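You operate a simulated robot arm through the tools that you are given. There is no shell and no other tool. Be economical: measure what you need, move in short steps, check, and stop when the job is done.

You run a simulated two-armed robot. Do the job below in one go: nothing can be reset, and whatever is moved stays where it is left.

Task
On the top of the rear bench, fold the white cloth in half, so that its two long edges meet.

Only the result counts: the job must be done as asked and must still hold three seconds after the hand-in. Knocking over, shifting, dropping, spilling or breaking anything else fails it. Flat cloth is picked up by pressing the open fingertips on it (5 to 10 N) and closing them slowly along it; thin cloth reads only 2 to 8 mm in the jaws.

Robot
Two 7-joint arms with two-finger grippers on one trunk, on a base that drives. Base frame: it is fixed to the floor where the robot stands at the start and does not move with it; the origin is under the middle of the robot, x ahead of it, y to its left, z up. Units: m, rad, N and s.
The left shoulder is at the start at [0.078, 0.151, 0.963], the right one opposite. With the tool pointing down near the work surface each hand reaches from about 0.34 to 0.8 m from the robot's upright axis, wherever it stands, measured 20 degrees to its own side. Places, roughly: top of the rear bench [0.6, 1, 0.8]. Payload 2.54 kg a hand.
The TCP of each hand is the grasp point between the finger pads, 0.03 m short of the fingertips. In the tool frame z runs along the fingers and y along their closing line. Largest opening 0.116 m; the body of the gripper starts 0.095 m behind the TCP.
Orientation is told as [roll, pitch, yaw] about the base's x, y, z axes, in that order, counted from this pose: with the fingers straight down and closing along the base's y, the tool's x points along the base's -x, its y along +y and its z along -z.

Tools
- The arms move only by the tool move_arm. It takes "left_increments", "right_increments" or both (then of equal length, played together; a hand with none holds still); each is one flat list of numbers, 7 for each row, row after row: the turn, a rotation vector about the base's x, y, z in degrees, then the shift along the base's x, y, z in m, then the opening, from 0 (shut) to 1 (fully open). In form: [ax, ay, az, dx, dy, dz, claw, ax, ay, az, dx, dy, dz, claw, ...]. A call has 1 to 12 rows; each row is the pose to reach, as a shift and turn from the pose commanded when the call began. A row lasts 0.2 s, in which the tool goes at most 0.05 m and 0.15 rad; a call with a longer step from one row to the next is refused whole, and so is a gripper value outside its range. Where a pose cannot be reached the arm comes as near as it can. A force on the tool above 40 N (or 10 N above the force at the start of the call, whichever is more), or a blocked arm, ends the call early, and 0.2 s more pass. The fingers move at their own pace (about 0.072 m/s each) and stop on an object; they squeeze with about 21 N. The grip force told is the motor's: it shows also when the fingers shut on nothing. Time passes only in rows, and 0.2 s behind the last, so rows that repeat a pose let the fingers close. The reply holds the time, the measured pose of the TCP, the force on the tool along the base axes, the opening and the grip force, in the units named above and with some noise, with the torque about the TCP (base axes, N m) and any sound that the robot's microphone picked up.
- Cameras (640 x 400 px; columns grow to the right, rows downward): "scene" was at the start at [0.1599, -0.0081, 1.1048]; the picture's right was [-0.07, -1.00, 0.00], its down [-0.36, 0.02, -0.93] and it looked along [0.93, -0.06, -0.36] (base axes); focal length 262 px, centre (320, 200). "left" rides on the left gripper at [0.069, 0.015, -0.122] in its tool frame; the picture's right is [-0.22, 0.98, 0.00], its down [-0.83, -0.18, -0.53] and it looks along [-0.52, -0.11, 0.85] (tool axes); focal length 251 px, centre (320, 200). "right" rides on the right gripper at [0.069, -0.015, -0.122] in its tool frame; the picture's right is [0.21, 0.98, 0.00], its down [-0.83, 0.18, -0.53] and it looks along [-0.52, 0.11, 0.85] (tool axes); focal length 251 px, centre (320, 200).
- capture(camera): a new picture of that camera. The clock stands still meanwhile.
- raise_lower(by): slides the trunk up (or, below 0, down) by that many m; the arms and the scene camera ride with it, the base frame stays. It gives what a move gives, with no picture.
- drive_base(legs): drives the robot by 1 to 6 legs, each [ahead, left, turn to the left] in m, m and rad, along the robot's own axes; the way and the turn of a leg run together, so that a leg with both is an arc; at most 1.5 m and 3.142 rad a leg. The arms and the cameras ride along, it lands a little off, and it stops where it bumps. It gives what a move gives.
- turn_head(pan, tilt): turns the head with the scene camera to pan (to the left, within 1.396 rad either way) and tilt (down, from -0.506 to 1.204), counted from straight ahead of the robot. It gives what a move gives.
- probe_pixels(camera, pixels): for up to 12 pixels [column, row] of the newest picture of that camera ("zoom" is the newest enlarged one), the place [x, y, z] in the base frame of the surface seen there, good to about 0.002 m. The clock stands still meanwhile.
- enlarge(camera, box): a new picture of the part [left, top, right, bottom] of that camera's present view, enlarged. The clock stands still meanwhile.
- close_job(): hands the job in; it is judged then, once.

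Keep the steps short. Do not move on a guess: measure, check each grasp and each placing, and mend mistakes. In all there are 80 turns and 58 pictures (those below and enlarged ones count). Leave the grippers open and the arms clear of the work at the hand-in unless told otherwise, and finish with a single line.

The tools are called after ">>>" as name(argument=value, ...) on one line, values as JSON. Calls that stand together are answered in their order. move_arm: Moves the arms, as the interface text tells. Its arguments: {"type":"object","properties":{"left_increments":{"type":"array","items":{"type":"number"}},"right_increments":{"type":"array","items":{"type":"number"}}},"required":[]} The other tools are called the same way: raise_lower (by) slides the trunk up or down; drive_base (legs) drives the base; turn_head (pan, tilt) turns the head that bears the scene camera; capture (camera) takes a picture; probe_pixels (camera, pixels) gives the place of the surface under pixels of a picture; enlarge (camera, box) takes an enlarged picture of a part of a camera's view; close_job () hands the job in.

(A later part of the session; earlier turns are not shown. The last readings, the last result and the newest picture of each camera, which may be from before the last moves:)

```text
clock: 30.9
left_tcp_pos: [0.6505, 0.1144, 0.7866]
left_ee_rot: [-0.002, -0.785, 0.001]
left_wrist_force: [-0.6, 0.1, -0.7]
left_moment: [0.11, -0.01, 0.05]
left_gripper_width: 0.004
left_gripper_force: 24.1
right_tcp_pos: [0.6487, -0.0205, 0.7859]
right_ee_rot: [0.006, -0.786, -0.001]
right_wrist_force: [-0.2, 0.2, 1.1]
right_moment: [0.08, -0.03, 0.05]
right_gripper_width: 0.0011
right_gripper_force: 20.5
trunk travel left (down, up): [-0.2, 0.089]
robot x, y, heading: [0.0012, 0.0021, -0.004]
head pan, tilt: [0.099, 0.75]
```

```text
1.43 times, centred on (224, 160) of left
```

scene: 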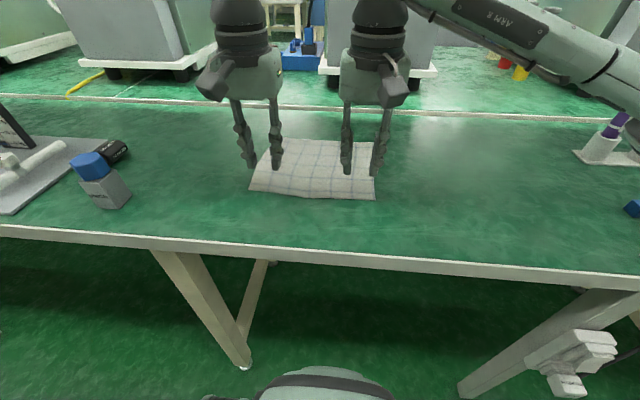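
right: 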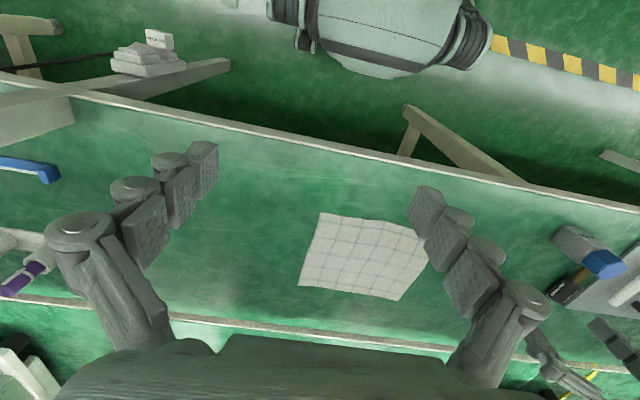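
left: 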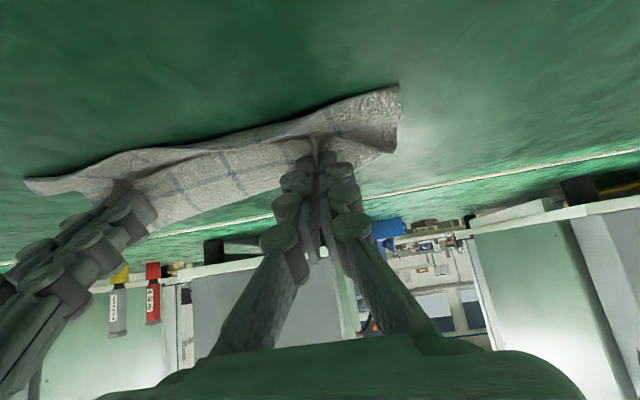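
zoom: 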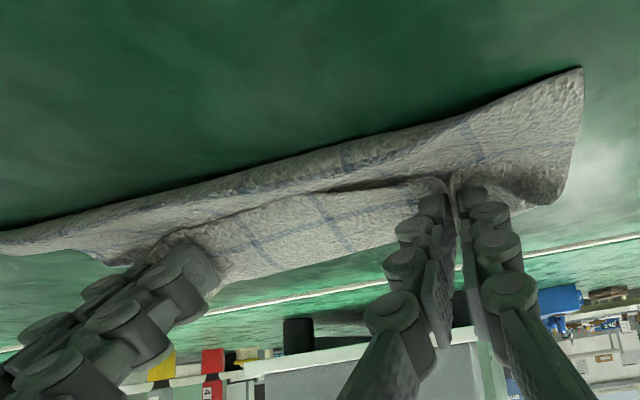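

>>> probe_pixels(camera="zoom", pixels=[[0, 236], [200, 195], [420, 140], [582, 72], [555, 195], [300, 262], [360, 250], [230, 280], [330, 190], [300, 200], [95, 258], [530, 165]])

>>> capture(camera="scene")

>>> probe_pixels(camera="scene", pixels=[[318, 136], [326, 136], [334, 136], [318, 157], [336, 157], [350, 157], [310, 150], [282, 140], [377, 150], [378, 158]])

```text
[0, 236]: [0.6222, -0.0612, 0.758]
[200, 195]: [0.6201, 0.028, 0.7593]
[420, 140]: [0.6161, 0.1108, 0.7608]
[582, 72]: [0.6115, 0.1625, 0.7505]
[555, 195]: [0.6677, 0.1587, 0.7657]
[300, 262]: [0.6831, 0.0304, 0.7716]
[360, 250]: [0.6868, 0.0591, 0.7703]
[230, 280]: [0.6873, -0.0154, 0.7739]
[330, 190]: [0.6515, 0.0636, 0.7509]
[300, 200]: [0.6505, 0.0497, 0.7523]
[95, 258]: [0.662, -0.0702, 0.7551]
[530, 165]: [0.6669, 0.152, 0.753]
```

```text
31 pictures are left
```

scene: 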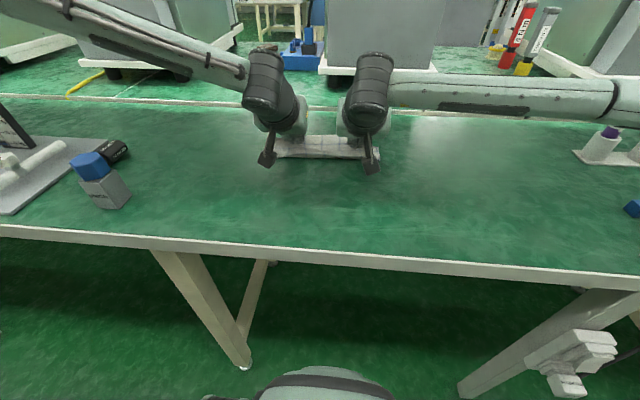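

```text
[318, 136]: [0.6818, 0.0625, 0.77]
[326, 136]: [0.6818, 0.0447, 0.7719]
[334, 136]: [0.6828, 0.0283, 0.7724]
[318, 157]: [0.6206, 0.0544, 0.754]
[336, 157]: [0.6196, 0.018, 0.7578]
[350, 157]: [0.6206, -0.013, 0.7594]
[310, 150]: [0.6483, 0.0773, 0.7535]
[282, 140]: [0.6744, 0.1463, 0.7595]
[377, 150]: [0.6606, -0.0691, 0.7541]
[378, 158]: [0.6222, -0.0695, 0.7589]
```

The top layer dips to the lower layer at x≈0.65 and rises to the flap edge at x≈0.687; the fold is at 0.613–0.62. With a cloth depth of 0.185 the flap should end near 0.71 once flat. I'll draw 16 mm further and lower 4 mm, watching the force.

>>> move_arm(left_increments=[0, 0, 0, 0.006, 0, 0, 0, 0, 0, 0, 0.011, 0, -0.001, 0, 0, 0, 0, 0.016, 0, -0.003, 0, 0, 0, 0, 0.016, 0, -0.004, 0], right_increments=[0, 0, 0, 0.006, 0, 0, 0, 0, 0, 0, 0.011, 0, -0.001, 0, 0, 0, 0, 0.016, 0, -0.003, 0, 0, 0, 0, 0.016, 0, -0.004, 0])

>>> enlarge(camera="left", box=[0, 20, 448, 300])

>>> probe_pixels(camera="zoom", pixels=[[0, 240], [200, 198], [420, 142], [580, 78], [560, 195], [300, 262], [360, 250], [230, 280], [330, 190], [300, 200], [95, 258], [530, 165]])

```text
clock: 31.9
left_tcp_pos: [0.6666, 0.1125, 0.7818]
left_ee_rot: [-0.003, -0.786, 0.002]
left_wrist_force: [-1.9, -2.8, 0.0]
left_moment: [-0.08, -0.04, -0.03]
left_gripper_width: 0.0013
left_gripper_force: 22.8
right_tcp_pos: [0.665, -0.0205, 0.7822]
right_ee_rot: [0.003, -0.786, -0.002]
right_wrist_force: [-1.2, -0.2, 0.2]
right_moment: [0.13, 0.0, 0.13]
right_gripper_width: 0.0007
right_gripper_force: 18.7
trunk travel left (down, up): [-0.2, 0.089]
robot x, y, heading: [0.001, 0.0014, -0.005]
head pan, tilt: [0.099, 0.75]
```

```text
1.43 times, centred on (224, 160) of left
```

zoom: 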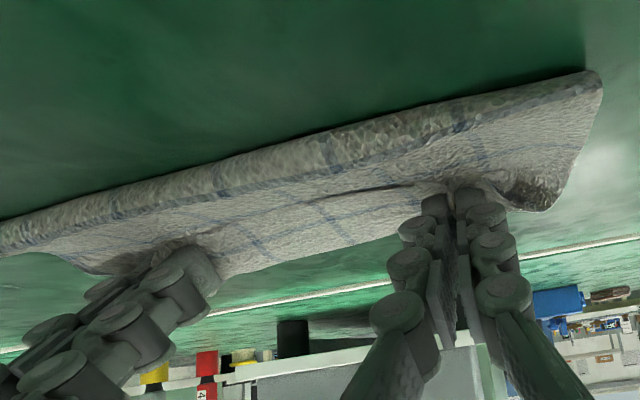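

```text
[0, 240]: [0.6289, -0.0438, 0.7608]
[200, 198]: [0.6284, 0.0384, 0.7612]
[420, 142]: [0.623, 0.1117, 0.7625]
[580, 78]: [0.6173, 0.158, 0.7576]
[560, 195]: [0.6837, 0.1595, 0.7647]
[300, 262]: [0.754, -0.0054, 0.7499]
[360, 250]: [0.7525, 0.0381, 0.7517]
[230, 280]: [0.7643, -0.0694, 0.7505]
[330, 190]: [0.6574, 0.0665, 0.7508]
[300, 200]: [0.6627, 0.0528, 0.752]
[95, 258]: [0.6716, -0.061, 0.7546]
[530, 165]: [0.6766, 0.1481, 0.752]
```

The flap now ends near x≈0.70 and lies low, with the fingers just on it. I'll open the jaws and draw both hands back along the finger direction.

>>> move_arm(left_increments=[0, 0, 0, 0, 0, 0, 0.08, 0, 0, 0, 0, 0, 0, 0.16, 0, 0, 0, 0, 0, 0, 0.2, 0, 0, 0, -0.003, 0, 0.006, 0.2, 0, 0, 0, -0.009, 0, 0.016, 0.2, 0, 0, 0, -0.025, 0, 0.04, 0.2, 0, 0, 0, -0.05, 0, 0.08, 0.2, 0, 0, 0, -0.07, 0, 0.12, 0.2], right_increments=[0, 0, 0, 0, 0, 0, 0.08, 0, 0, 0, 0, 0, 0, 0.16, 0, 0, 0, 0, 0, 0, 0.2, 0, 0, 0, -0.003, 0, 0.006, 0.2, 0, 0, 0, -0.009, 0, 0.016, 0.2, 0, 0, 0, -0.025, 0, 0.04, 0.2, 0, 0, 0, -0.05, 0, 0.08, 0.2, 0, 0, 0, -0.07, 0, 0.12, 0.2])

>>> enlarge(camera="left", box=[0, 20, 448, 300])

>>> enlarge(camera="scene", box=[216, 95, 416, 220])

```text
clock: 33.7
left_tcp_pos: [0.5951, 0.1127, 0.9043]
left_ee_rot: [0.0, -0.785, 0.001]
left_wrist_force: [-0.3, 0.2, 0.3]
left_moment: [-0.02, -0.05, -0.02]
left_gripper_width: 0.023
left_gripper_force: 0.1
right_tcp_pos: [0.5928, -0.0213, 0.9024]
right_ee_rot: [0.003, -0.787, -0.002]
right_wrist_force: [-0.7, -0.1, -0.3]
right_moment: [-0.04, -0.02, 0.03]
right_gripper_width: 0.0233
right_gripper_force: 0.1
trunk travel left (down, up): [-0.2, 0.089]
robot x, y, heading: [-0.0018, -0.0007, -0.002]
head pan, tilt: [0.099, 0.75]
```

```text
1.43 times, centred on (224, 160) of left
```

zoom: 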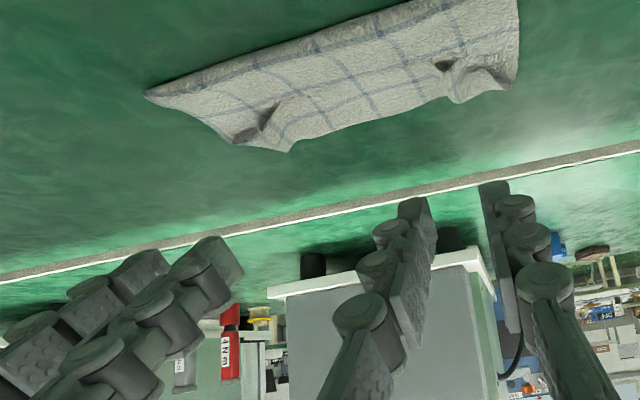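

```text
3.20 times, centred on (316, 158) of scene
```

zoom: 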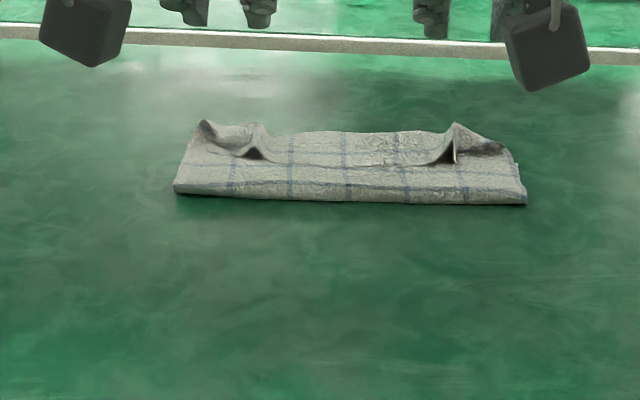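

The cloth is folded, with pinch rucks standing at the two far corners. I'll measure the edges.

>>> probe_pixels(camera="zoom", pixels=[[175, 190], [300, 200], [525, 202], [205, 125], [245, 128], [300, 136], [360, 134], [420, 134], [458, 128], [500, 148], [517, 165], [350, 165]])

>>> enlarge(camera="scene", box=[262, 120, 390, 200])

```text
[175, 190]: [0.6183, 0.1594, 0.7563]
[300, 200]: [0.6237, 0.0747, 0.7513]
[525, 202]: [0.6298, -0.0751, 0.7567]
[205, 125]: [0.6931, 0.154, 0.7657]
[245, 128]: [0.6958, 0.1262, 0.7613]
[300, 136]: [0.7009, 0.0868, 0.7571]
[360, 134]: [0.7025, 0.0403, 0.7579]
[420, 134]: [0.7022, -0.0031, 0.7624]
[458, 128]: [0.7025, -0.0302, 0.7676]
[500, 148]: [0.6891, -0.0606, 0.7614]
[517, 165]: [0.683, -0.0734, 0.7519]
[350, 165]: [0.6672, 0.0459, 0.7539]
```

```text
5.00 times, centred on (326, 160) of scene
```

zoom: 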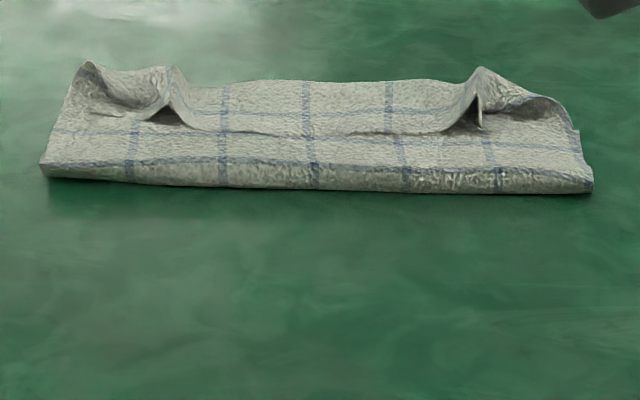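

The fold is at x≈0.62 and the top edge at x≈0.702; I need to see the lower edge behind it. I'll return both hands to vertical, put the left one aside as a high lookout and take the right one away.

>>> move_arm(left_increments=[0, 8, 0, 0.005, 0.025, 0.005, 0.2, 0, 16, 0, 0.01, 0.05, 0.01, 0.2, 0, 24, 0, 0.015, 0.075, 0.015, 0.2, 0, 32, 0, 0.02, 0.1, 0.02, 0.2, 0, 40, 0, 0.03, 0.12, 0.03, 0.2, 0, 48, 0, 0.04, 0.13, 0.035, 0.2, 0, 55, 0, 0.05, 0.13, 0.035, 0.2, 0, 55, 0, 0.06, 0.13, 0.035, 0.2], right_increments=[0, 8, 0, -0.02, -0.03, 0.005, 0.2, 0, 16, 0, -0.04, -0.06, 0.01, 0.2, 0, 24, 0, -0.06, -0.09, 0.015, 0.2, 0, 32, 0, -0.08, -0.12, 0.02, 0.2, 0, 40, 0, -0.1, -0.15, 0.03, 0.2, 0, 45, 0, -0.12, -0.18, 0.035, 0.2, 0, 45, 0, -0.14, -0.2, 0.035, 0.2, 0, 45, 0, -0.14, -0.2, 0.035, 0.2])

>>> capture(camera="left")

```text
clock: 35.5
left_tcp_pos: [0.6222, 0.2545, 0.9276]
left_ee_rot: [-0.002, 0.177, 0.0]
left_wrist_force: [0.1, 1.1, 0.1]
left_moment: [-0.07, -0.02, 0.01]
left_gripper_width: 0.0231
left_gripper_force: 0.1
left hand out of reach, approached as far as the arm can: row 7, 8
right_tcp_pos: [0.4527, -0.2263, 0.939]
right_ee_rot: [-0.001, -0.001, -0.002]
right_wrist_force: [-0.3, 1.6, 0.1]
right_moment: [-0.08, 0.04, 0.01]
right_gripper_width: 0.0232
right_gripper_force: 0.1
trunk travel left (down, up): [-0.2, 0.089]
robot x, y, heading: [-0.0045, -0.0086, 0.001]
head pan, tilt: [0.099, 0.75]
```

```text
26 pictures are left
```

left: 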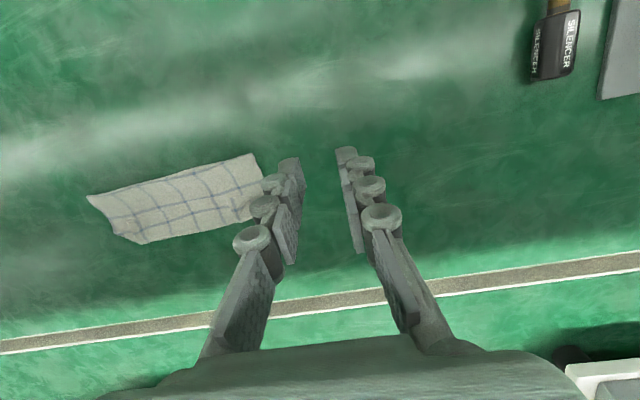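

>>> enlarge(camera="left", box=[80, 140, 272, 260])

>>> enlarge(camera="scene", box=[262, 120, 390, 200])

```text
3.33 times, centred on (176, 200) of left
```

zoom: 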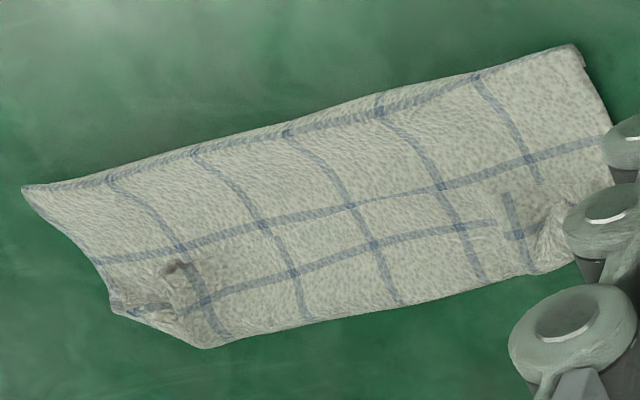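

```text
5.00 times, centred on (326, 160) of scene
```

zoom: 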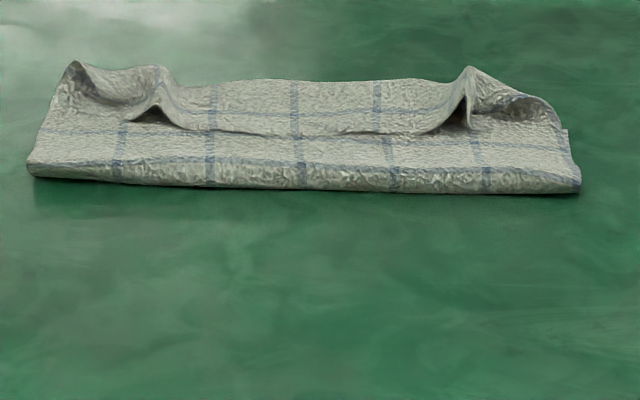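

The lower edge isn't visible beyond the top one. I'll measure the grid lines and edges on both layers to work out where the true middle is.

>>> enlarge(camera="left", box=[80, 140, 272, 260])

>>> probe_pixels(camera="zoom", pixels=[[288, 130], [350, 205], [375, 243], [402, 303], [380, 105], [440, 187], [460, 226], [484, 278], [24, 188], [112, 310], [205, 347], [575, 48]])

```text
3.33 times, centred on (176, 200) of left
```

zoom: 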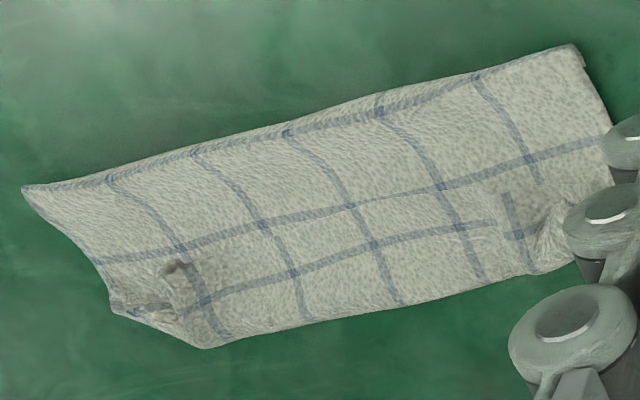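

```text
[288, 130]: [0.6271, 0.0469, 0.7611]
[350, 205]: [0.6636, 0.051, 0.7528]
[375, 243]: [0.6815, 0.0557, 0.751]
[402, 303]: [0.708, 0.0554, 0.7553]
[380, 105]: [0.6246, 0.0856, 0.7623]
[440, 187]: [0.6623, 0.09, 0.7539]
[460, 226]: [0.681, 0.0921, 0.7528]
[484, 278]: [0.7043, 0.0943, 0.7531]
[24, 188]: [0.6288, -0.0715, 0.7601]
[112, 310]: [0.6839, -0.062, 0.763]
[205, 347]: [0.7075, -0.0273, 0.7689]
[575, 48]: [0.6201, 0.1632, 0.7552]
```

The five long-way grid lines put the middle line (L3) at x≈0.627, right by the fold at 0.62. The edges therefore meet near x≈0.70–0.706, with only a small pleat and two pinch rucks left. I'll flatten the rucks by straddling each with the jaws and opening them under light pressure. First both hands go above the rucks.

>>> move_arm(left_increments=[0, -2, 0, 0, -0.02, -0.005, 0.22, 0, -4, 0, 0, -0.04, -0.01, 0.22, 0, -6, 0, 0.005, -0.06, -0.02, 0.22, 0, -8, 0, 0.01, -0.08, -0.03, 0.22, 0, -10, 0, 0.015, -0.1, -0.04, 0.22, 0, -10, 0, 0.02, -0.12, -0.06, 0.22, 0, -10, 0, 0.025, -0.125, -0.08, 0.22, 0, -10, 0, 0.025, -0.125, -0.08, 0.22], right_increments=[0, 0, 0, 0.03, 0.025, 0, 0.22, 0, 0, 0, 0.06, 0.05, 0, 0.22, 0, 0, 0, 0.09, 0.075, -0.01, 0.22, 0, 0, 0, 0.12, 0.1, -0.02, 0.22, 0, 0, 0, 0.15, 0.125, -0.03, 0.22, 0, 0, 0, 0.18, 0.15, -0.045, 0.22, 0, 0, 0, 0.21, 0.175, -0.06, 0.22, 0, 0, 0, 0.235, 0.2, -0.08, 0.22])

>>> enlarge(camera="scene", box=[216, 75, 416, 200])

>>> capture(camera="right")

```text
clock: 37.3
left_tcp_pos: [0.6122, 0.1625, 0.8486]
left_ee_rot: [-0.001, -0.003, 0.001]
left_wrist_force: [0.1, 0.4, -0.4]
left_moment: [-0.02, -0.02, -0.01]
left_gripper_width: 0.0257
left_gripper_force: 0.0
left hand out of reach, approached as far as the arm can: row 3, 4, 5, 6, 7, 8
right_tcp_pos: [0.6887, -0.0218, 0.8589]
right_ee_rot: [0.002, 0.001, 0.0]
right_wrist_force: [-0.4, 0.0, -0.2]
right_moment: [0.02, 0.01, -0.02]
right_gripper_width: 0.0254
right_gripper_force: 0.1
trunk travel left (down, up): [-0.2, 0.089]
robot x, y, heading: [0.001, -0.0013, -0.001]
head pan, tilt: [0.099, 0.75]
```

```text
3.20 times, centred on (316, 138) of scene
```

zoom: 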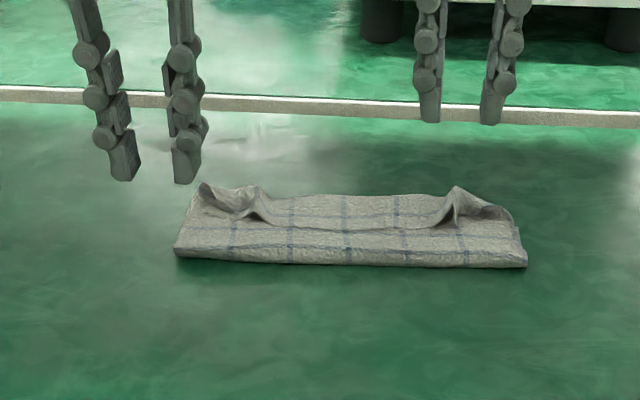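

```text
21 pictures are left
```

right: 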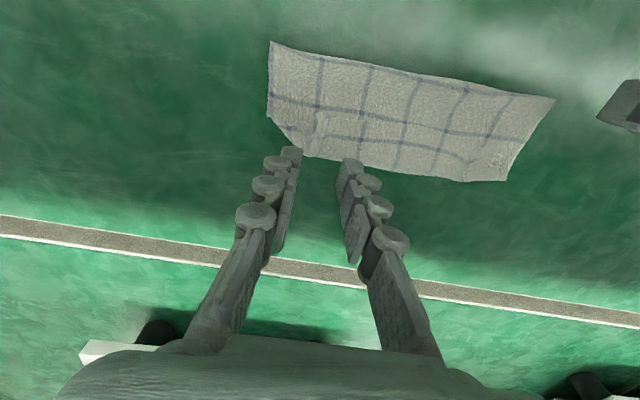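

The right hand is in place, but the left stalled short from its posture. I'll draw the left back and re-approach.

>>> move_arm(left_increments=[0, 0, 0, -0.04, 0, 0.01, 0.22, 0, 0, 0, -0.08, 0, 0.02, 0.22, 0, 0, 0, -0.12, 0, 0.03, 0.22, 0, 0, 0, -0.15, 0, 0.03, 0.22, 0, 0, 0, -0.15, 0, 0.03, 0.22])

>>> enlarge(camera="right", box=[240, 20, 560, 220])

>>> probe_pixels(camera="zoom", pixels=[[60, 45], [57, 180], [80, 210], [130, 270], [625, 155], [530, 320], [460, 315], [350, 300], [260, 280], [130, 190], [420, 240], [490, 290]])

```text
clock: 38.5
left_tcp_pos: [0.4585, 0.1621, 0.878]
left_ee_rot: [-0.001, 0.002, 0.002]
left_wrist_force: [0.4, 0.4, 0.5]
left_moment: [-0.01, 0.0, -0.03]
left_gripper_width: 0.0255
left_gripper_force: 0.1
right_tcp_pos: [0.6876, -0.0231, 0.8596]
right_ee_rot: [0.003, 0.0, -0.002]
right_wrist_force: [0.5, 0.6, 0.5]
right_moment: [0.0, 0.01, -0.02]
right_gripper_width: 0.0256
right_gripper_force: 0.0
trunk travel left (down, up): [-0.2, 0.089]
robot x, y, heading: [-0.0012, -0.001, 0.001]
head pan, tilt: [0.099, 0.75]
```

```text
2.00 times, centred on (400, 120) of right
```

zoom: 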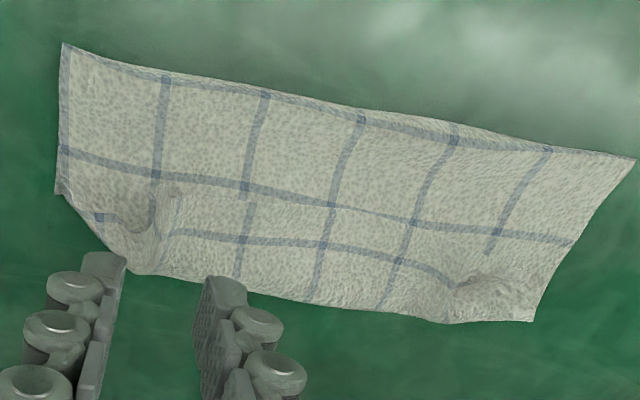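

```text
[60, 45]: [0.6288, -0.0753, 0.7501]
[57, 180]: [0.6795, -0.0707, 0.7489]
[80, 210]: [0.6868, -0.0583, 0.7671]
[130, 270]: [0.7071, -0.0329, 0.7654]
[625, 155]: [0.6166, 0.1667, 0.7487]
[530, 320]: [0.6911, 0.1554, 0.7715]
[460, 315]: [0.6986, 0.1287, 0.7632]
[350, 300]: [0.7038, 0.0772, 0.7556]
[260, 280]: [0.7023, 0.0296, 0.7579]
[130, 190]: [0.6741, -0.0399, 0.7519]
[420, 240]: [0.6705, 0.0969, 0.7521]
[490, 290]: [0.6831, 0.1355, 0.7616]
```

The right view shows the lower layer's corner at x≈0.684 while the top edge sits at 0.705. The fold, at 0.62, should be nearer 0.59, and the middle line L3 lies on the roll's top. Pinching that roll on L3 with the jaws closing along x and drawing it toward me ~30 mm would take out the pleat and bring the edges together. I'll turn both hands 90° above it.

>>> move_arm(left_increments=[0, 0, -8.2, 0.015, -0.004, 0, 0.28, 0, 0, -16.4, 0.03, -0.008, 0, 0.28, 0, 0, -24.6, 0.045, -0.012, 0, 0.28, 0, 0, -32.8, 0.06, -0.016, -0.005, 0.28, 0, 0, -41, 0.075, -0.02, -0.01, 0.28, 0, 0, -49.2, 0.09, -0.024, -0.015, 0.28, 0, 0, -57.4, 0.105, -0.028, -0.02, 0.28, 0, 0, -65.6, 0.12, -0.032, -0.03, 0.28, 0, 0, -73.8, 0.135, -0.036, -0.04, 0.28, 0, 0, -82, 0.15, -0.04, -0.05, 0.28, 0, 0, -90, 0.165, -0.042, -0.058, 0.28, 0, 0, -90, 0.165, -0.042, -0.058, 0.28], right_increments=[0, 0, 8.2, -0.005, -0.001, 0, 0.28, 0, 0, 16.4, -0.01, -0.002, 0, 0.28, 0, 0, 24.6, -0.016, -0.003, 0, 0.28, 0, 0, 32.8, -0.021, -0.004, 0, 0.28, 0, 0, 41, -0.026, -0.005, 0, 0.28, 0, 0, 49.2, -0.032, -0.006, -0.005, 0.28, 0, 0, 57.4, -0.037, -0.007, -0.01, 0.28, 0, 0, 65.6, -0.043, -0.007, -0.02, 0.28, 0, 0, 73.8, -0.048, -0.007, -0.03, 0.28, 0, 0, 82, -0.054, -0.007, -0.036, 0.28, 0, 0, 90, -0.059, -0.007, -0.04, 0.28, 0, 0, 90, -0.059, -0.007, -0.04, 0.28])

>>> enlarge(camera="scene", box=[216, 75, 416, 200])

```text
clock: 41.0
left_tcp_pos: [0.5955, 0.1486, 0.8197]
left_ee_rot: [-0.002, 0.0, -1.562]
left_wrist_force: [0.6, -0.4, -2.4]
left_moment: [0.07, 0.08, -0.02]
left_gripper_width: 0.0326
left_gripper_force: 0.1
left hand out of reach, approached as far as the arm can: row 9, 10, 11, 12
right_tcp_pos: [0.456, -0.022, 0.8903]
right_ee_rot: [-0.013, 0.027, 1.345]
right_wrist_force: [0.1, 0.7, -0.3]
right_moment: [0.04, 0.11, -0.03]
right_gripper_width: 0.0328
right_gripper_force: 0.0
right hand out of reach, approached as far as the arm can: row 6, 7, 8, 9, 10, 11, 12
trunk travel left (down, up): [-0.2, 0.089]
robot x, y, heading: [0.0011, -0.0026, 0.002]
head pan, tilt: [0.099, 0.75]
stopped in row 12 (right hand): the force on the tool passed its limit at 53 N (the readings are from after the stop); the commanded pose is now the measured one
```

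```text
3.20 times, centred on (316, 138) of scene
```

zoom: 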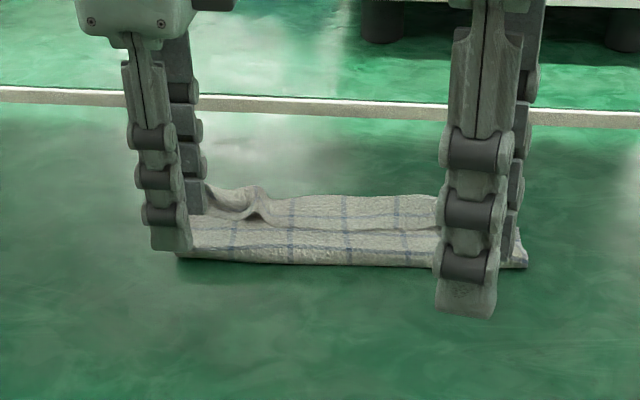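

The hands can't take that turn there (the right hand stalled at x 0.456 and met 53 N, well clear of the cloth). I'll bring both back to the plain orientation, raised and apart.

>>> move_arm(left_increments=[0, 0, 0, -0.01, 0.005, 0.01, 0.28, 0, 0, 8, -0.02, 0.01, 0.02, 0.28, 0, 0, 16, -0.03, 0.015, 0.03, 0.28, 0, 0, 24, -0.04, 0.02, 0.04, 0.28, 0, 0, 32, -0.05, 0.02, 0.04, 0.28, 0, 0, 40, -0.06, 0.02, 0.04, 0.28, 0, 0, 48, -0.07, 0.02, 0.04, 0.28, 0, 0, 56, -0.08, 0.02, 0.04, 0.28, 0, 0, 64, -0.09, 0.02, 0.04, 0.28, 0, 0, 72, -0.1, 0.02, 0.04, 0.28, 0, 0, 80, -0.1, 0.02, 0.04, 0.28, 0, 0, 87, -0.1, 0.02, 0.04, 0.28], right_increments=[0, 0, 0, 0, -0.01, 0.005, 0.28, 0, 0, -7, 0, -0.02, 0.01, 0.28, 0, 0, -14, 0, -0.03, 0.01, 0.28, 0, 0, -21, 0, -0.04, 0.01, 0.28, 0, 0, -28, 0, -0.05, 0.01, 0.28, 0, 0, -35, 0, -0.06, 0.01, 0.28, 0, 0, -42, 0, -0.07, 0.01, 0.28, 0, 0, -49, 0, -0.08, 0.01, 0.28, 0, 0, -56, 0, -0.09, 0.01, 0.28, 0, 0, -63, 0, -0.1, 0.01, 0.28, 0, 0, -70, 0, -0.1, 0.01, 0.28, 0, 0, -77, 0, -0.1, 0.01, 0.28])

>>> enlarge(camera="scene", box=[216, 75, 416, 200])

```text
clock: 43.8
left_tcp_pos: [0.4956, 0.1876, 0.8594]
left_ee_rot: [-0.012, 0.0, -0.023]
left_wrist_force: [1.2, 1.0, -0.6]
left_moment: [-0.11, 0.01, 0.02]
left_gripper_width: 0.0325
left_gripper_force: 0.1
right_tcp_pos: [0.4522, -0.0822, 0.8969]
right_ee_rot: [-0.03, 0.044, 0.078]
right_wrist_force: [1.8, -0.3, 0.3]
right_moment: [0.04, 0.05, 0.02]
right_gripper_width: 0.0328
right_gripper_force: 0.2
trunk travel left (down, up): [-0.2, 0.089]
robot x, y, heading: [0.0022, 0.0044, 0.022]
head pan, tilt: [0.099, 0.75]
stopped in row 12 (right hand): the arm was blocked; the commanded pose is now the measured one
```

```text
3.20 times, centred on (316, 138) of scene
```

zoom: 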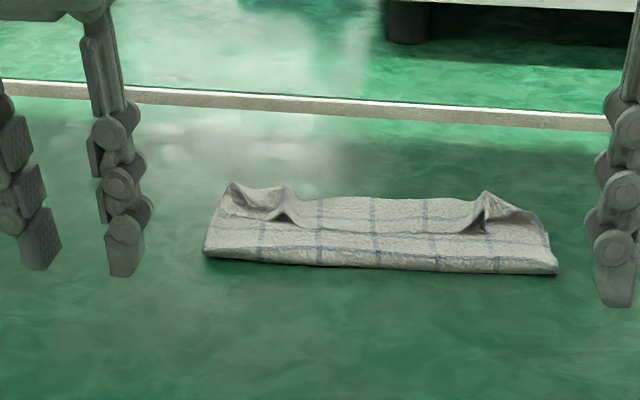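

The right arm reports "blocked" and the heading shifted to 0.022, so something touches it. I'll turn the head right to look.

>>> turn_head(pan=-0.7, tilt=0.3)

>>> capture(camera="scene")

```text
clock: 44.9
left_tcp_pos: [0.4968, 0.1853, 0.8566]
left_ee_rot: [-0.015, 0.005, -0.026]
left_wrist_force: [0.3, 0.0, -1.2]
left_moment: [0.02, 0.02, 0.01]
left_gripper_width: 0.0325
left_gripper_force: 0.1
right_tcp_pos: [0.4535, -0.0825, 0.8974]
right_ee_rot: [-0.034, 0.04, 0.08]
right_wrist_force: [1.2, 0.2, -0.2]
right_moment: [0.03, -0.01, 0.02]
right_gripper_width: 0.0325
right_gripper_force: 0.0
trunk travel left (down, up): [-0.2, 0.089]
robot x, y, heading: [0.0003, -0.0021, 0.019]
head pan, tilt: [-0.7, 0.3]
```

```text
17 pictures are left
```

scene: 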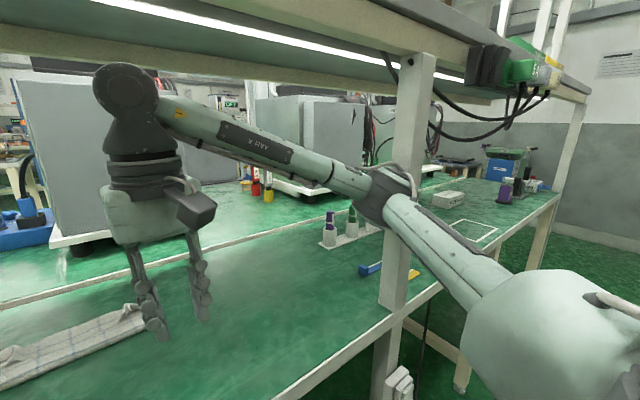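

The right elbow (pixel 390,195) rests at the bench's upright. I'll measure both.

>>> probe_pixels(camera="scene", pixels=[[390, 200], [405, 185], [400, 280], [412, 130], [385, 270], [415, 170], [430, 225], [340, 175], [425, 100], [300, 160]])

>>> enlarge(camera="scene", box=[300, 100, 492, 220])

```text
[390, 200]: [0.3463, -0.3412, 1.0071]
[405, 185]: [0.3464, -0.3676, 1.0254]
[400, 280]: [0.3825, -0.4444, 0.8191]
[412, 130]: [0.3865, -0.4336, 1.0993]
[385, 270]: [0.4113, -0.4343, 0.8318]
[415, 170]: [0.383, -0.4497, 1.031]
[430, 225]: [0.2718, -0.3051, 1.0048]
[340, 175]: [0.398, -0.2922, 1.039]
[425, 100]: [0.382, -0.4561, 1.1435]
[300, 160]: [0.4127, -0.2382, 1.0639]
```

```text
3.33 times, centred on (396, 160) of scene
```

zoom: 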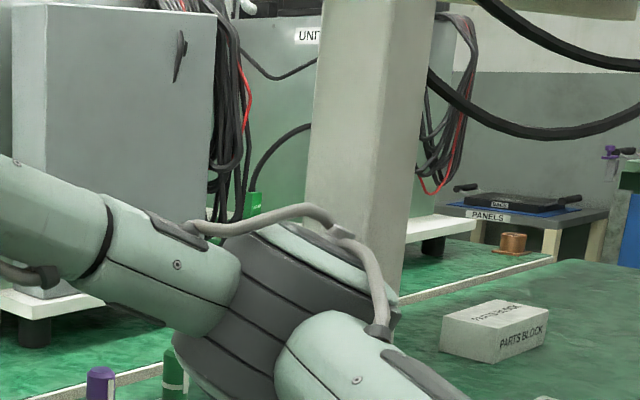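

The elbow leans on the inner front corner of the post (y≈−0.434, x≈0.382). Stretching the right arm ahead and a little left draws the elbow inward, off the post.

>>> move_arm(right_increments=[0, 0, 0, 0.02, 0.01, 0, 0.28, 0, 0, 0, 0.04, 0.02, 0, 0.28, 1, -1, -2, 0.07, 0.03, 0, 0.28, 2, -2.3, -4.6, 0.1, 0.04, 0, 0.28, 2, -2.3, -4.6, 0.13, 0.045, 0, 0.28, 2, -2.3, -4.6, 0.13, 0.045, 0, 0.28])

>>> enlarge(camera="scene", box=[300, 100, 492, 220])

```text
clock: 46.3
left_tcp_pos: [0.4946, 0.1757, 0.8605]
left_ee_rot: [-0.003, -0.002, -0.031]
left_wrist_force: [-0.3, -0.5, 0.4]
left_moment: [0.0, 0.01, 0.01]
left_gripper_width: 0.0322
left_gripper_force: 0.1
right_tcp_pos: [0.5833, -0.0521, 0.8947]
right_ee_rot: [0.016, -0.005, -0.021]
right_wrist_force: [-0.4, -0.3, 0.6]
right_moment: [0.02, -0.01, 0.02]
right_gripper_width: 0.0327
right_gripper_force: 0.1
trunk travel left (down, up): [-0.2, 0.089]
robot x, y, heading: [-0.0027, 0.0035, 0.013]
head pan, tilt: [-0.7, 0.3]
```

```text
3.33 times, centred on (396, 160) of scene
```

zoom: 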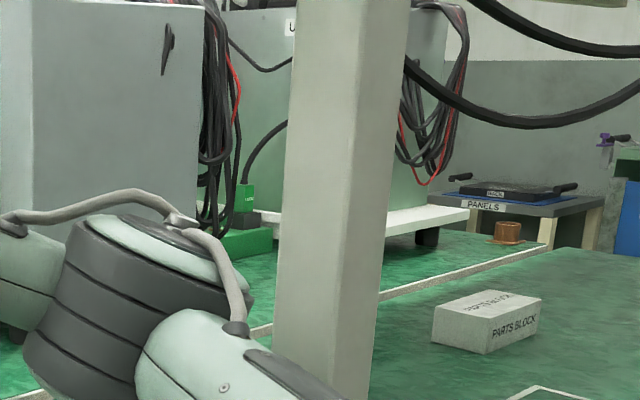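

The elbow is clear of the post now. Next I place both hands, jaws 58 mm open, above the roll (x≈0.632) to press lightly on L3 and drag it toward me.

>>> move_arm(left_increments=[0, 0, 1, 0.023, -0.011, 0, 0.4, 0, 0, 1.8, 0.046, -0.022, 0, 0.5, 0, 0, 1.8, 0.07, -0.033, -0.01, 0.5, 0, 0, 1.8, 0.094, -0.044, -0.02, 0.5, 0, 0, 1.8, 0.117, -0.055, -0.035, 0.5, 0, 0, 1.8, 0.137, -0.066, -0.05, 0.5, 0, 0, 1.8, 0.137, -0.066, -0.05, 0.5], right_increments=[0, 0, 0.6, 0.008, 0.005, 0, 0.4, -1, 0, 1.2, 0.016, 0.01, -0.01, 0.5, -1, 0, 1.2, 0.025, 0.015, -0.03, 0.5, -1, 0, 1.2, 0.033, 0.02, -0.05, 0.5, -1, 0, 1.2, 0.041, 0.026, -0.07, 0.5, -1, 0, 1.2, 0.049, 0.032, -0.085, 0.5, -1, 0, 1.2, 0.049, 0.032, -0.085, 0.5])

>>> turn_head(pan=0.1, tilt=0.75)

>>> enlarge(camera="scene", box=[216, 75, 416, 200])

```text
clock: 47.9
left_tcp_pos: [0.5898, 0.1523, 0.8157]
left_ee_rot: [-0.003, -0.002, 0.003]
left_wrist_force: [0.4, -0.4, 0.5]
left_moment: [-0.01, -0.01, -0.02]
left_gripper_width: 0.0578
left_gripper_force: 0.0
left hand out of reach, approached as far as the arm can: row 4, 5, 6, 7
right_tcp_pos: [0.6308, -0.0212, 0.8087]
right_ee_rot: [-0.002, -0.005, 0.001]
right_wrist_force: [-0.7, 0.0, 0.1]
right_moment: [0.01, 0.01, -0.01]
right_gripper_width: 0.0578
right_gripper_force: 0.0
trunk travel left (down, up): [-0.2, 0.089]
robot x, y, heading: [-0.0002, 0.0019, 0.014]
head pan, tilt: [-0.7, 0.3]
```

```text
clock: 49.0
left_tcp_pos: [0.5894, 0.1519, 0.8165]
left_ee_rot: [-0.002, 0.001, 0.001]
left_wrist_force: [0.4, 0.2, 0.0]
left_moment: [0.02, 0.0, 0.01]
left_gripper_width: 0.0579
left_gripper_force: 0.1
right_tcp_pos: [0.631, -0.0201, 0.8089]
right_ee_rot: [-0.002, -0.007, -0.001]
right_wrist_force: [0.0, -1.0, -0.9]
right_moment: [-0.02, -0.01, 0.02]
right_gripper_width: 0.058
right_gripper_force: 0.1
trunk travel left (down, up): [-0.2, 0.089]
robot x, y, heading: [-0.0046, 0.0001, 0.019]
head pan, tilt: [0.099, 0.75]
```

```text
3.20 times, centred on (316, 138) of scene
```

zoom: 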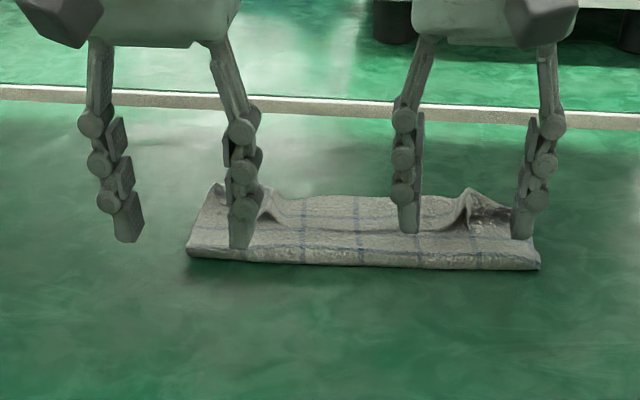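

The left arm needs a forward tilt to reach there. I'll first test the drag with the right hand alone: lower until light contact.

>>> move_arm(right_increments=[0, 0, 0, 0, 0, -0.012, 0.5, 0, 0, 0, 0, 0, -0.02, 0.5, 0, 0, 0, 0, 0, -0.023, 0.5, 0, 0, 0, 0, 0, -0.025, 0.5, 0, 0, 0, 0, 0, -0.025, 0.5])

```text
clock: 50.2
left_tcp_pos: [0.5892, 0.1517, 0.8172]
left_ee_rot: [-0.003, -0.002, 0.002]
left_wrist_force: [0.1, -0.2, 0.6]
left_moment: [0.01, 0.02, -0.03]
left_gripper_width: 0.058
left_gripper_force: 0.0
right_tcp_pos: [0.6305, -0.0207, 0.785]
right_ee_rot: [-0.001, -0.003, 0.001]
right_wrist_force: [-0.5, 0.5, 0.4]
right_moment: [-0.01, 0.0, -0.01]
right_gripper_width: 0.0582
right_gripper_force: 0.0
trunk travel left (down, up): [-0.2, 0.089]
robot x, y, heading: [0.0017, 0.0002, 0.016]
head pan, tilt: [0.099, 0.75]
```

No real force yet. I'll go down 2 mm more and then drag 30 mm toward me.

>>> move_arm(right_increments=[0, 0, 0, 0, 0, -0.0015, 0.5, 0, 0, 0, 0, 0, -0.003, 0.5, 0, 0, 0, -0.005, 0, -0.003, 0.5, 0, 0, 0, -0.01, 0, -0.003, 0.5, 0, 0, 0, -0.015, 0, -0.003, 0.5, 0, 0, 0, -0.02, 0, -0.003, 0.5, 0, 0, 0, -0.025, 0, -0.003, 0.5, 0, 0, 0, -0.03, 0, -0.003, 0.5])

>>> enlarge(camera="scene", box=[256, 110, 400, 200])

```text
clock: 52.0
left_tcp_pos: [0.5892, 0.1528, 0.8159]
left_ee_rot: [-0.004, 0.0, 0.002]
left_wrist_force: [1.5, 1.2, 0.0]
left_moment: [0.01, -0.06, -0.01]
left_gripper_width: 0.0583
left_gripper_force: 0.1
right_tcp_pos: [0.6011, -0.0214, 0.7836]
right_ee_rot: [-0.002, -0.005, -0.002]
right_wrist_force: [-0.1, -0.5, -0.5]
right_moment: [-0.02, -0.01, 0.0]
right_gripper_width: 0.058
right_gripper_force: 0.1
trunk travel left (down, up): [-0.2, 0.089]
robot x, y, heading: [0.0, 0.0034, 0.012]
head pan, tilt: [0.099, 0.75]
```

```text
4.44 times, centred on (328, 155) of scene
```

zoom: 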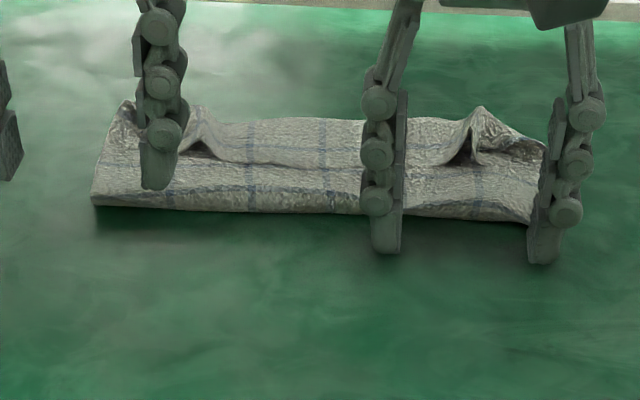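

It slid over without gripping. I'll repeat with firmer pressure (about 4 mm lower), starting at x≈0.64.

>>> move_arm(right_increments=[0, 0, 0, 0, 0, 0.02, 0.5, 0, 0, 0, 0.02, 0, 0.025, 0.5, 0, 0, 0, 0.042, 0, 0.02, 0.5, 0, 0, 0, 0.042, 0, 0.004, 0.5, 0, 0, 0, 0.042, 0, -0.001, 0.5, 0, 0, 0, 0.042, 0, -0.003, 0.5, 0, 0, 0, 0.042, 0, -0.004, 0.5])

```text
clock: 53.6
left_tcp_pos: [0.5892, 0.1528, 0.8177]
left_ee_rot: [-0.003, -0.001, 0.002]
left_wrist_force: [0.5, 0.2, -0.2]
left_moment: [0.01, 0.01, -0.02]
left_gripper_width: 0.0581
left_gripper_force: 0.1
right_tcp_pos: [0.6425, -0.0208, 0.7798]
right_ee_rot: [0.001, -0.008, 0.0]
right_wrist_force: [0.3, 0.6, 5.2]
right_moment: [-0.02, 0.02, -0.01]
right_gripper_width: 0.0585
right_gripper_force: 0.3
trunk travel left (down, up): [-0.2, 0.089]
robot x, y, heading: [0.0024, -0.0004, 0.013]
head pan, tilt: [0.099, 0.75]
```

The force is now 5 N. I'll drag 35 mm toward me at this depth, then lift.

>>> move_arm(right_increments=[0, 0, 0, -0.004, 0, 0, 0.5, 0, 0, 0, -0.009, 0, 0, 0.5, 0, 0, 0, -0.014, 0, 0, 0.5, 0, 0, 0, -0.019, 0, 0, 0.5, 0, 0, 0, -0.024, 0, 0, 0.5, 0, 0, 0, -0.029, 0, 0, 0.5, 0, 0, 0, -0.035, 0, 0, 0.5, 0, 0, 0, -0.035, 0, 0.02, 0.5, 0, 0, 0, -0.035, 0, 0.04, 0.5, 0, 0, 0, -0.035, 0, 0.06, 0.5])

>>> enlarge(camera="scene", box=[256, 110, 400, 200])

```text
clock: 55.8
left_tcp_pos: [0.5894, 0.1518, 0.8169]
left_ee_rot: [-0.005, -0.002, 0.002]
left_wrist_force: [0.1, 0.0, -0.2]
left_moment: [0.01, -0.02, 0.01]
left_gripper_width: 0.0577
left_gripper_force: 0.1
right_tcp_pos: [0.608, -0.0231, 0.8402]
right_ee_rot: [-0.002, -0.005, 0.003]
right_wrist_force: [-0.4, 0.2, 0.0]
right_moment: [0.0, 0.03, -0.01]
right_gripper_width: 0.0583
right_gripper_force: 0.0
trunk travel left (down, up): [-0.2, 0.089]
robot x, y, heading: [-0.0004, -0.0002, 0.014]
head pan, tilt: [0.099, 0.75]
```

```text
4.44 times, centred on (328, 155) of scene
```

zoom: 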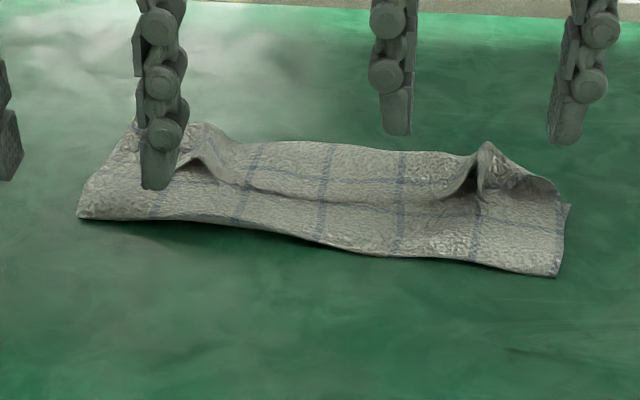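

The right part of the fold moved toward me. I'll measure the fold, top edge and lower corner.

>>> probe_pixels(camera="zoom", pixels=[[82, 214], [240, 228], [340, 245], [400, 255], [550, 274], [568, 206], [486, 146], [540, 180], [400, 152], [320, 146], [260, 148], [130, 130]])

```text
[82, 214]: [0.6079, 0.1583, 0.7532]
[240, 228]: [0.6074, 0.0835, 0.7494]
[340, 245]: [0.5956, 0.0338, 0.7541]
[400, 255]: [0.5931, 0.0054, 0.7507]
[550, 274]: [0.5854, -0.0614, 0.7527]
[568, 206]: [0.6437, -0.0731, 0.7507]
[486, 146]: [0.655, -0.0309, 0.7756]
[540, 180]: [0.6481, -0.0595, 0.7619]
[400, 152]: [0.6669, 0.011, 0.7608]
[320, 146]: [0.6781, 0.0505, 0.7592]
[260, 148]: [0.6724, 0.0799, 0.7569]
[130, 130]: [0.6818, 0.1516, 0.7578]
```

Lower layer and top moved together there, so friction between the layers is too high for this method. The cloth is now a little turned (right side nearer). I'll square it by dragging the left side likewise, which also brings it into easier reach. First the left hand tilts forward and I read where it gets to.

>>> move_arm(left_increments=[0, -8, 0, 0, 0, 0.005, 0.5, 0, -16, 0, 0, 0, 0.005, 0.5, 0, -24, 0, 0, 0, 0.005, 0.5, 0, -30, 0, 0, 0, 0.005, 0.5, 0, -30, 0, 0, 0, 0.005, 0.5], right_increments=[0, 0, 0, 0, -0.02, 0.01, 0.5, 0, 0, 0, 0, -0.04, 0.01, 0.5, 0, 0, 0, 0, -0.04, 0.01, 0.5, 0, 0, 0, 0, -0.04, 0.01, 0.5, 0, 0, 0, 0, -0.04, 0.01, 0.5])

```text
clock: 57.0
left_tcp_pos: [0.5902, 0.1537, 0.8227]
left_ee_rot: [-0.004, -0.526, 0.002]
left_wrist_force: [-0.6, 0.1, 0.1]
left_moment: [0.01, -0.01, 0.0]
left_gripper_width: 0.058
left_gripper_force: 0.0
right_tcp_pos: [0.6082, -0.0611, 0.8497]
right_ee_rot: [-0.003, -0.006, 0.001]
right_wrist_force: [-0.1, 1.1, -0.8]
right_moment: [0.0, -0.01, 0.0]
right_gripper_width: 0.058
right_gripper_force: 0.1
trunk travel left (down, up): [-0.2, 0.089]
robot x, y, heading: [0.0022, -0.0025, 0.012]
head pan, tilt: [0.099, 0.75]
```

The left arm is responsive with the tilt (the commanded pose is now the measured one). I'll move its tips above the left part of the fold, then press lightly.

>>> move_arm(left_increments=[0, 0, 0, 0.01, -0.014, 0, 0.5, 0, 0, 0, 0.02, -0.028, 0, 0.5, 0, 0, 0, 0.033, -0.042, -0.005, 0.5, 0, 0, 0, 0.033, -0.042, -0.025, 0.5, 0, 0, 0, 0.033, -0.042, -0.037, 0.5, 0, 0, 0, 0.033, -0.042, -0.04, 0.5])

```text
clock: 58.4
left_tcp_pos: [0.6247, 0.112, 0.7814]
left_ee_rot: [-0.003, -0.525, 0.002]
left_wrist_force: [0.7, 0.7, 2.0]
left_moment: [0.06, -0.06, 0.0]
left_gripper_width: 0.0583
left_gripper_force: 0.1
right_tcp_pos: [0.6086, -0.0608, 0.8504]
right_ee_rot: [-0.002, -0.005, 0.0]
right_wrist_force: [-0.1, 1.0, 0.3]
right_moment: [-0.04, 0.02, 0.02]
right_gripper_width: 0.058
right_gripper_force: 0.0
trunk travel left (down, up): [-0.2, 0.089]
robot x, y, heading: [-0.0019, 0.0006, 0.017]
head pan, tilt: [0.099, 0.75]
```

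Light contact at 2 N. I'll press 1.5 mm more and drag 28 mm toward me, then lift.

>>> move_arm(left_increments=[0, 0, 0, 0, 0, -0.0015, 0.5, 0, 0, 0, -0.004, 0, -0.002, 0.5, 0, 0, 0, -0.009, 0, -0.002, 0.5, 0, 0, 0, -0.014, 0, -0.002, 0.5, 0, 0, 0, -0.019, 0, -0.002, 0.5, 0, 0, 0, -0.024, 0, -0.002, 0.5, 0, 0, 0, -0.028, 0, -0.002, 0.5, 0, 0, 0, -0.028, 0, 0.02, 0.5, 0, 0, 0, -0.028, 0, 0.05, 0.5])

>>> enlarge(camera="scene", box=[256, 110, 400, 200])

>>> probe_pixels(camera="zoom", pixels=[[82, 230], [240, 240], [340, 245], [400, 255], [550, 274], [568, 206], [486, 146], [540, 180], [400, 152], [320, 150], [260, 152], [130, 150]])

```text
clock: 60.4
left_tcp_pos: [0.597, 0.1092, 0.8296]
left_ee_rot: [-0.002, -0.521, 0.001]
left_wrist_force: [0.8, 0.2, 0.8]
left_moment: [0.01, 0.02, 0.05]
left_gripper_width: 0.0579
left_gripper_force: 0.1
right_tcp_pos: [0.6078, -0.0616, 0.8491]
right_ee_rot: [0.0, -0.005, 0.0]
right_wrist_force: [0.7, -0.4, -0.2]
right_moment: [-0.01, -0.01, -0.01]
right_gripper_width: 0.058
right_gripper_force: 0.0
trunk travel left (down, up): [-0.2, 0.089]
robot x, y, heading: [-0.0003, 0.0016, 0.016]
head pan, tilt: [0.099, 0.75]
```

```text
4.44 times, centred on (328, 155) of scene
```

zoom: 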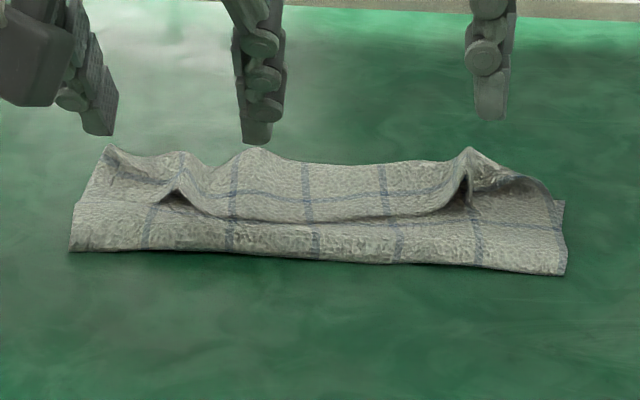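

```text
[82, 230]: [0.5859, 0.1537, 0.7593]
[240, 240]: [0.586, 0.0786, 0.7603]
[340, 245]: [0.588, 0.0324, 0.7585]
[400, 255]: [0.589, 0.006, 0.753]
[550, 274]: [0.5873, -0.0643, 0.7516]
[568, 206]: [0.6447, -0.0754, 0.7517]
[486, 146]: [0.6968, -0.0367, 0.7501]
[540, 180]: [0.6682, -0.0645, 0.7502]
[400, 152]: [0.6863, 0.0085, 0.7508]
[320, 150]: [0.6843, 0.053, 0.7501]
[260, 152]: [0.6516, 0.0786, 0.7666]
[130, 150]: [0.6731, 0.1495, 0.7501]
```

The cloth is square again: fold at x≈0.585, and the lower corner at ≈0.645. I'll look with the right camera, which sees the edge region from above.

>>> capture(camera="right")

```text
10 pictures are left
```

right: 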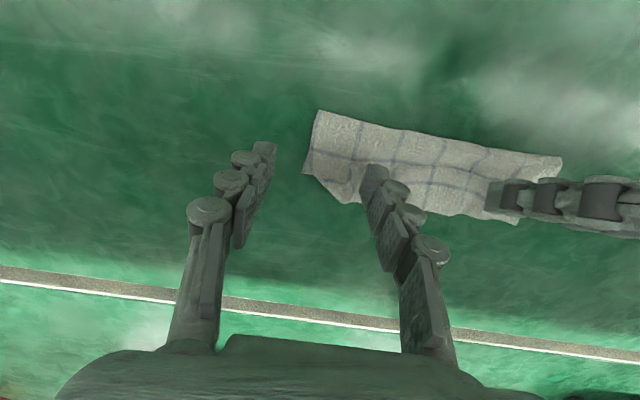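

>>> probe_pixels(camera="right", pixels=[[318, 113], [304, 172], [315, 178], [345, 202], [352, 180], [405, 205], [440, 212], [480, 216], [515, 222], [560, 160], [430, 183], [450, 150]])

```text
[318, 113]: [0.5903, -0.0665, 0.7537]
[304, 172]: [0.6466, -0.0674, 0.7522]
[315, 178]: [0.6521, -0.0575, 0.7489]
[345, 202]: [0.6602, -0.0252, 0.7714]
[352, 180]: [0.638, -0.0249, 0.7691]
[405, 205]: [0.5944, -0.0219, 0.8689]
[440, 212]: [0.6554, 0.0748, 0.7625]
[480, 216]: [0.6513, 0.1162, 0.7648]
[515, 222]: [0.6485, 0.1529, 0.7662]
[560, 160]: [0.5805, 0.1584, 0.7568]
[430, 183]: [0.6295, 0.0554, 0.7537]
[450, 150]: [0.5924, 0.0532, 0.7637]
```

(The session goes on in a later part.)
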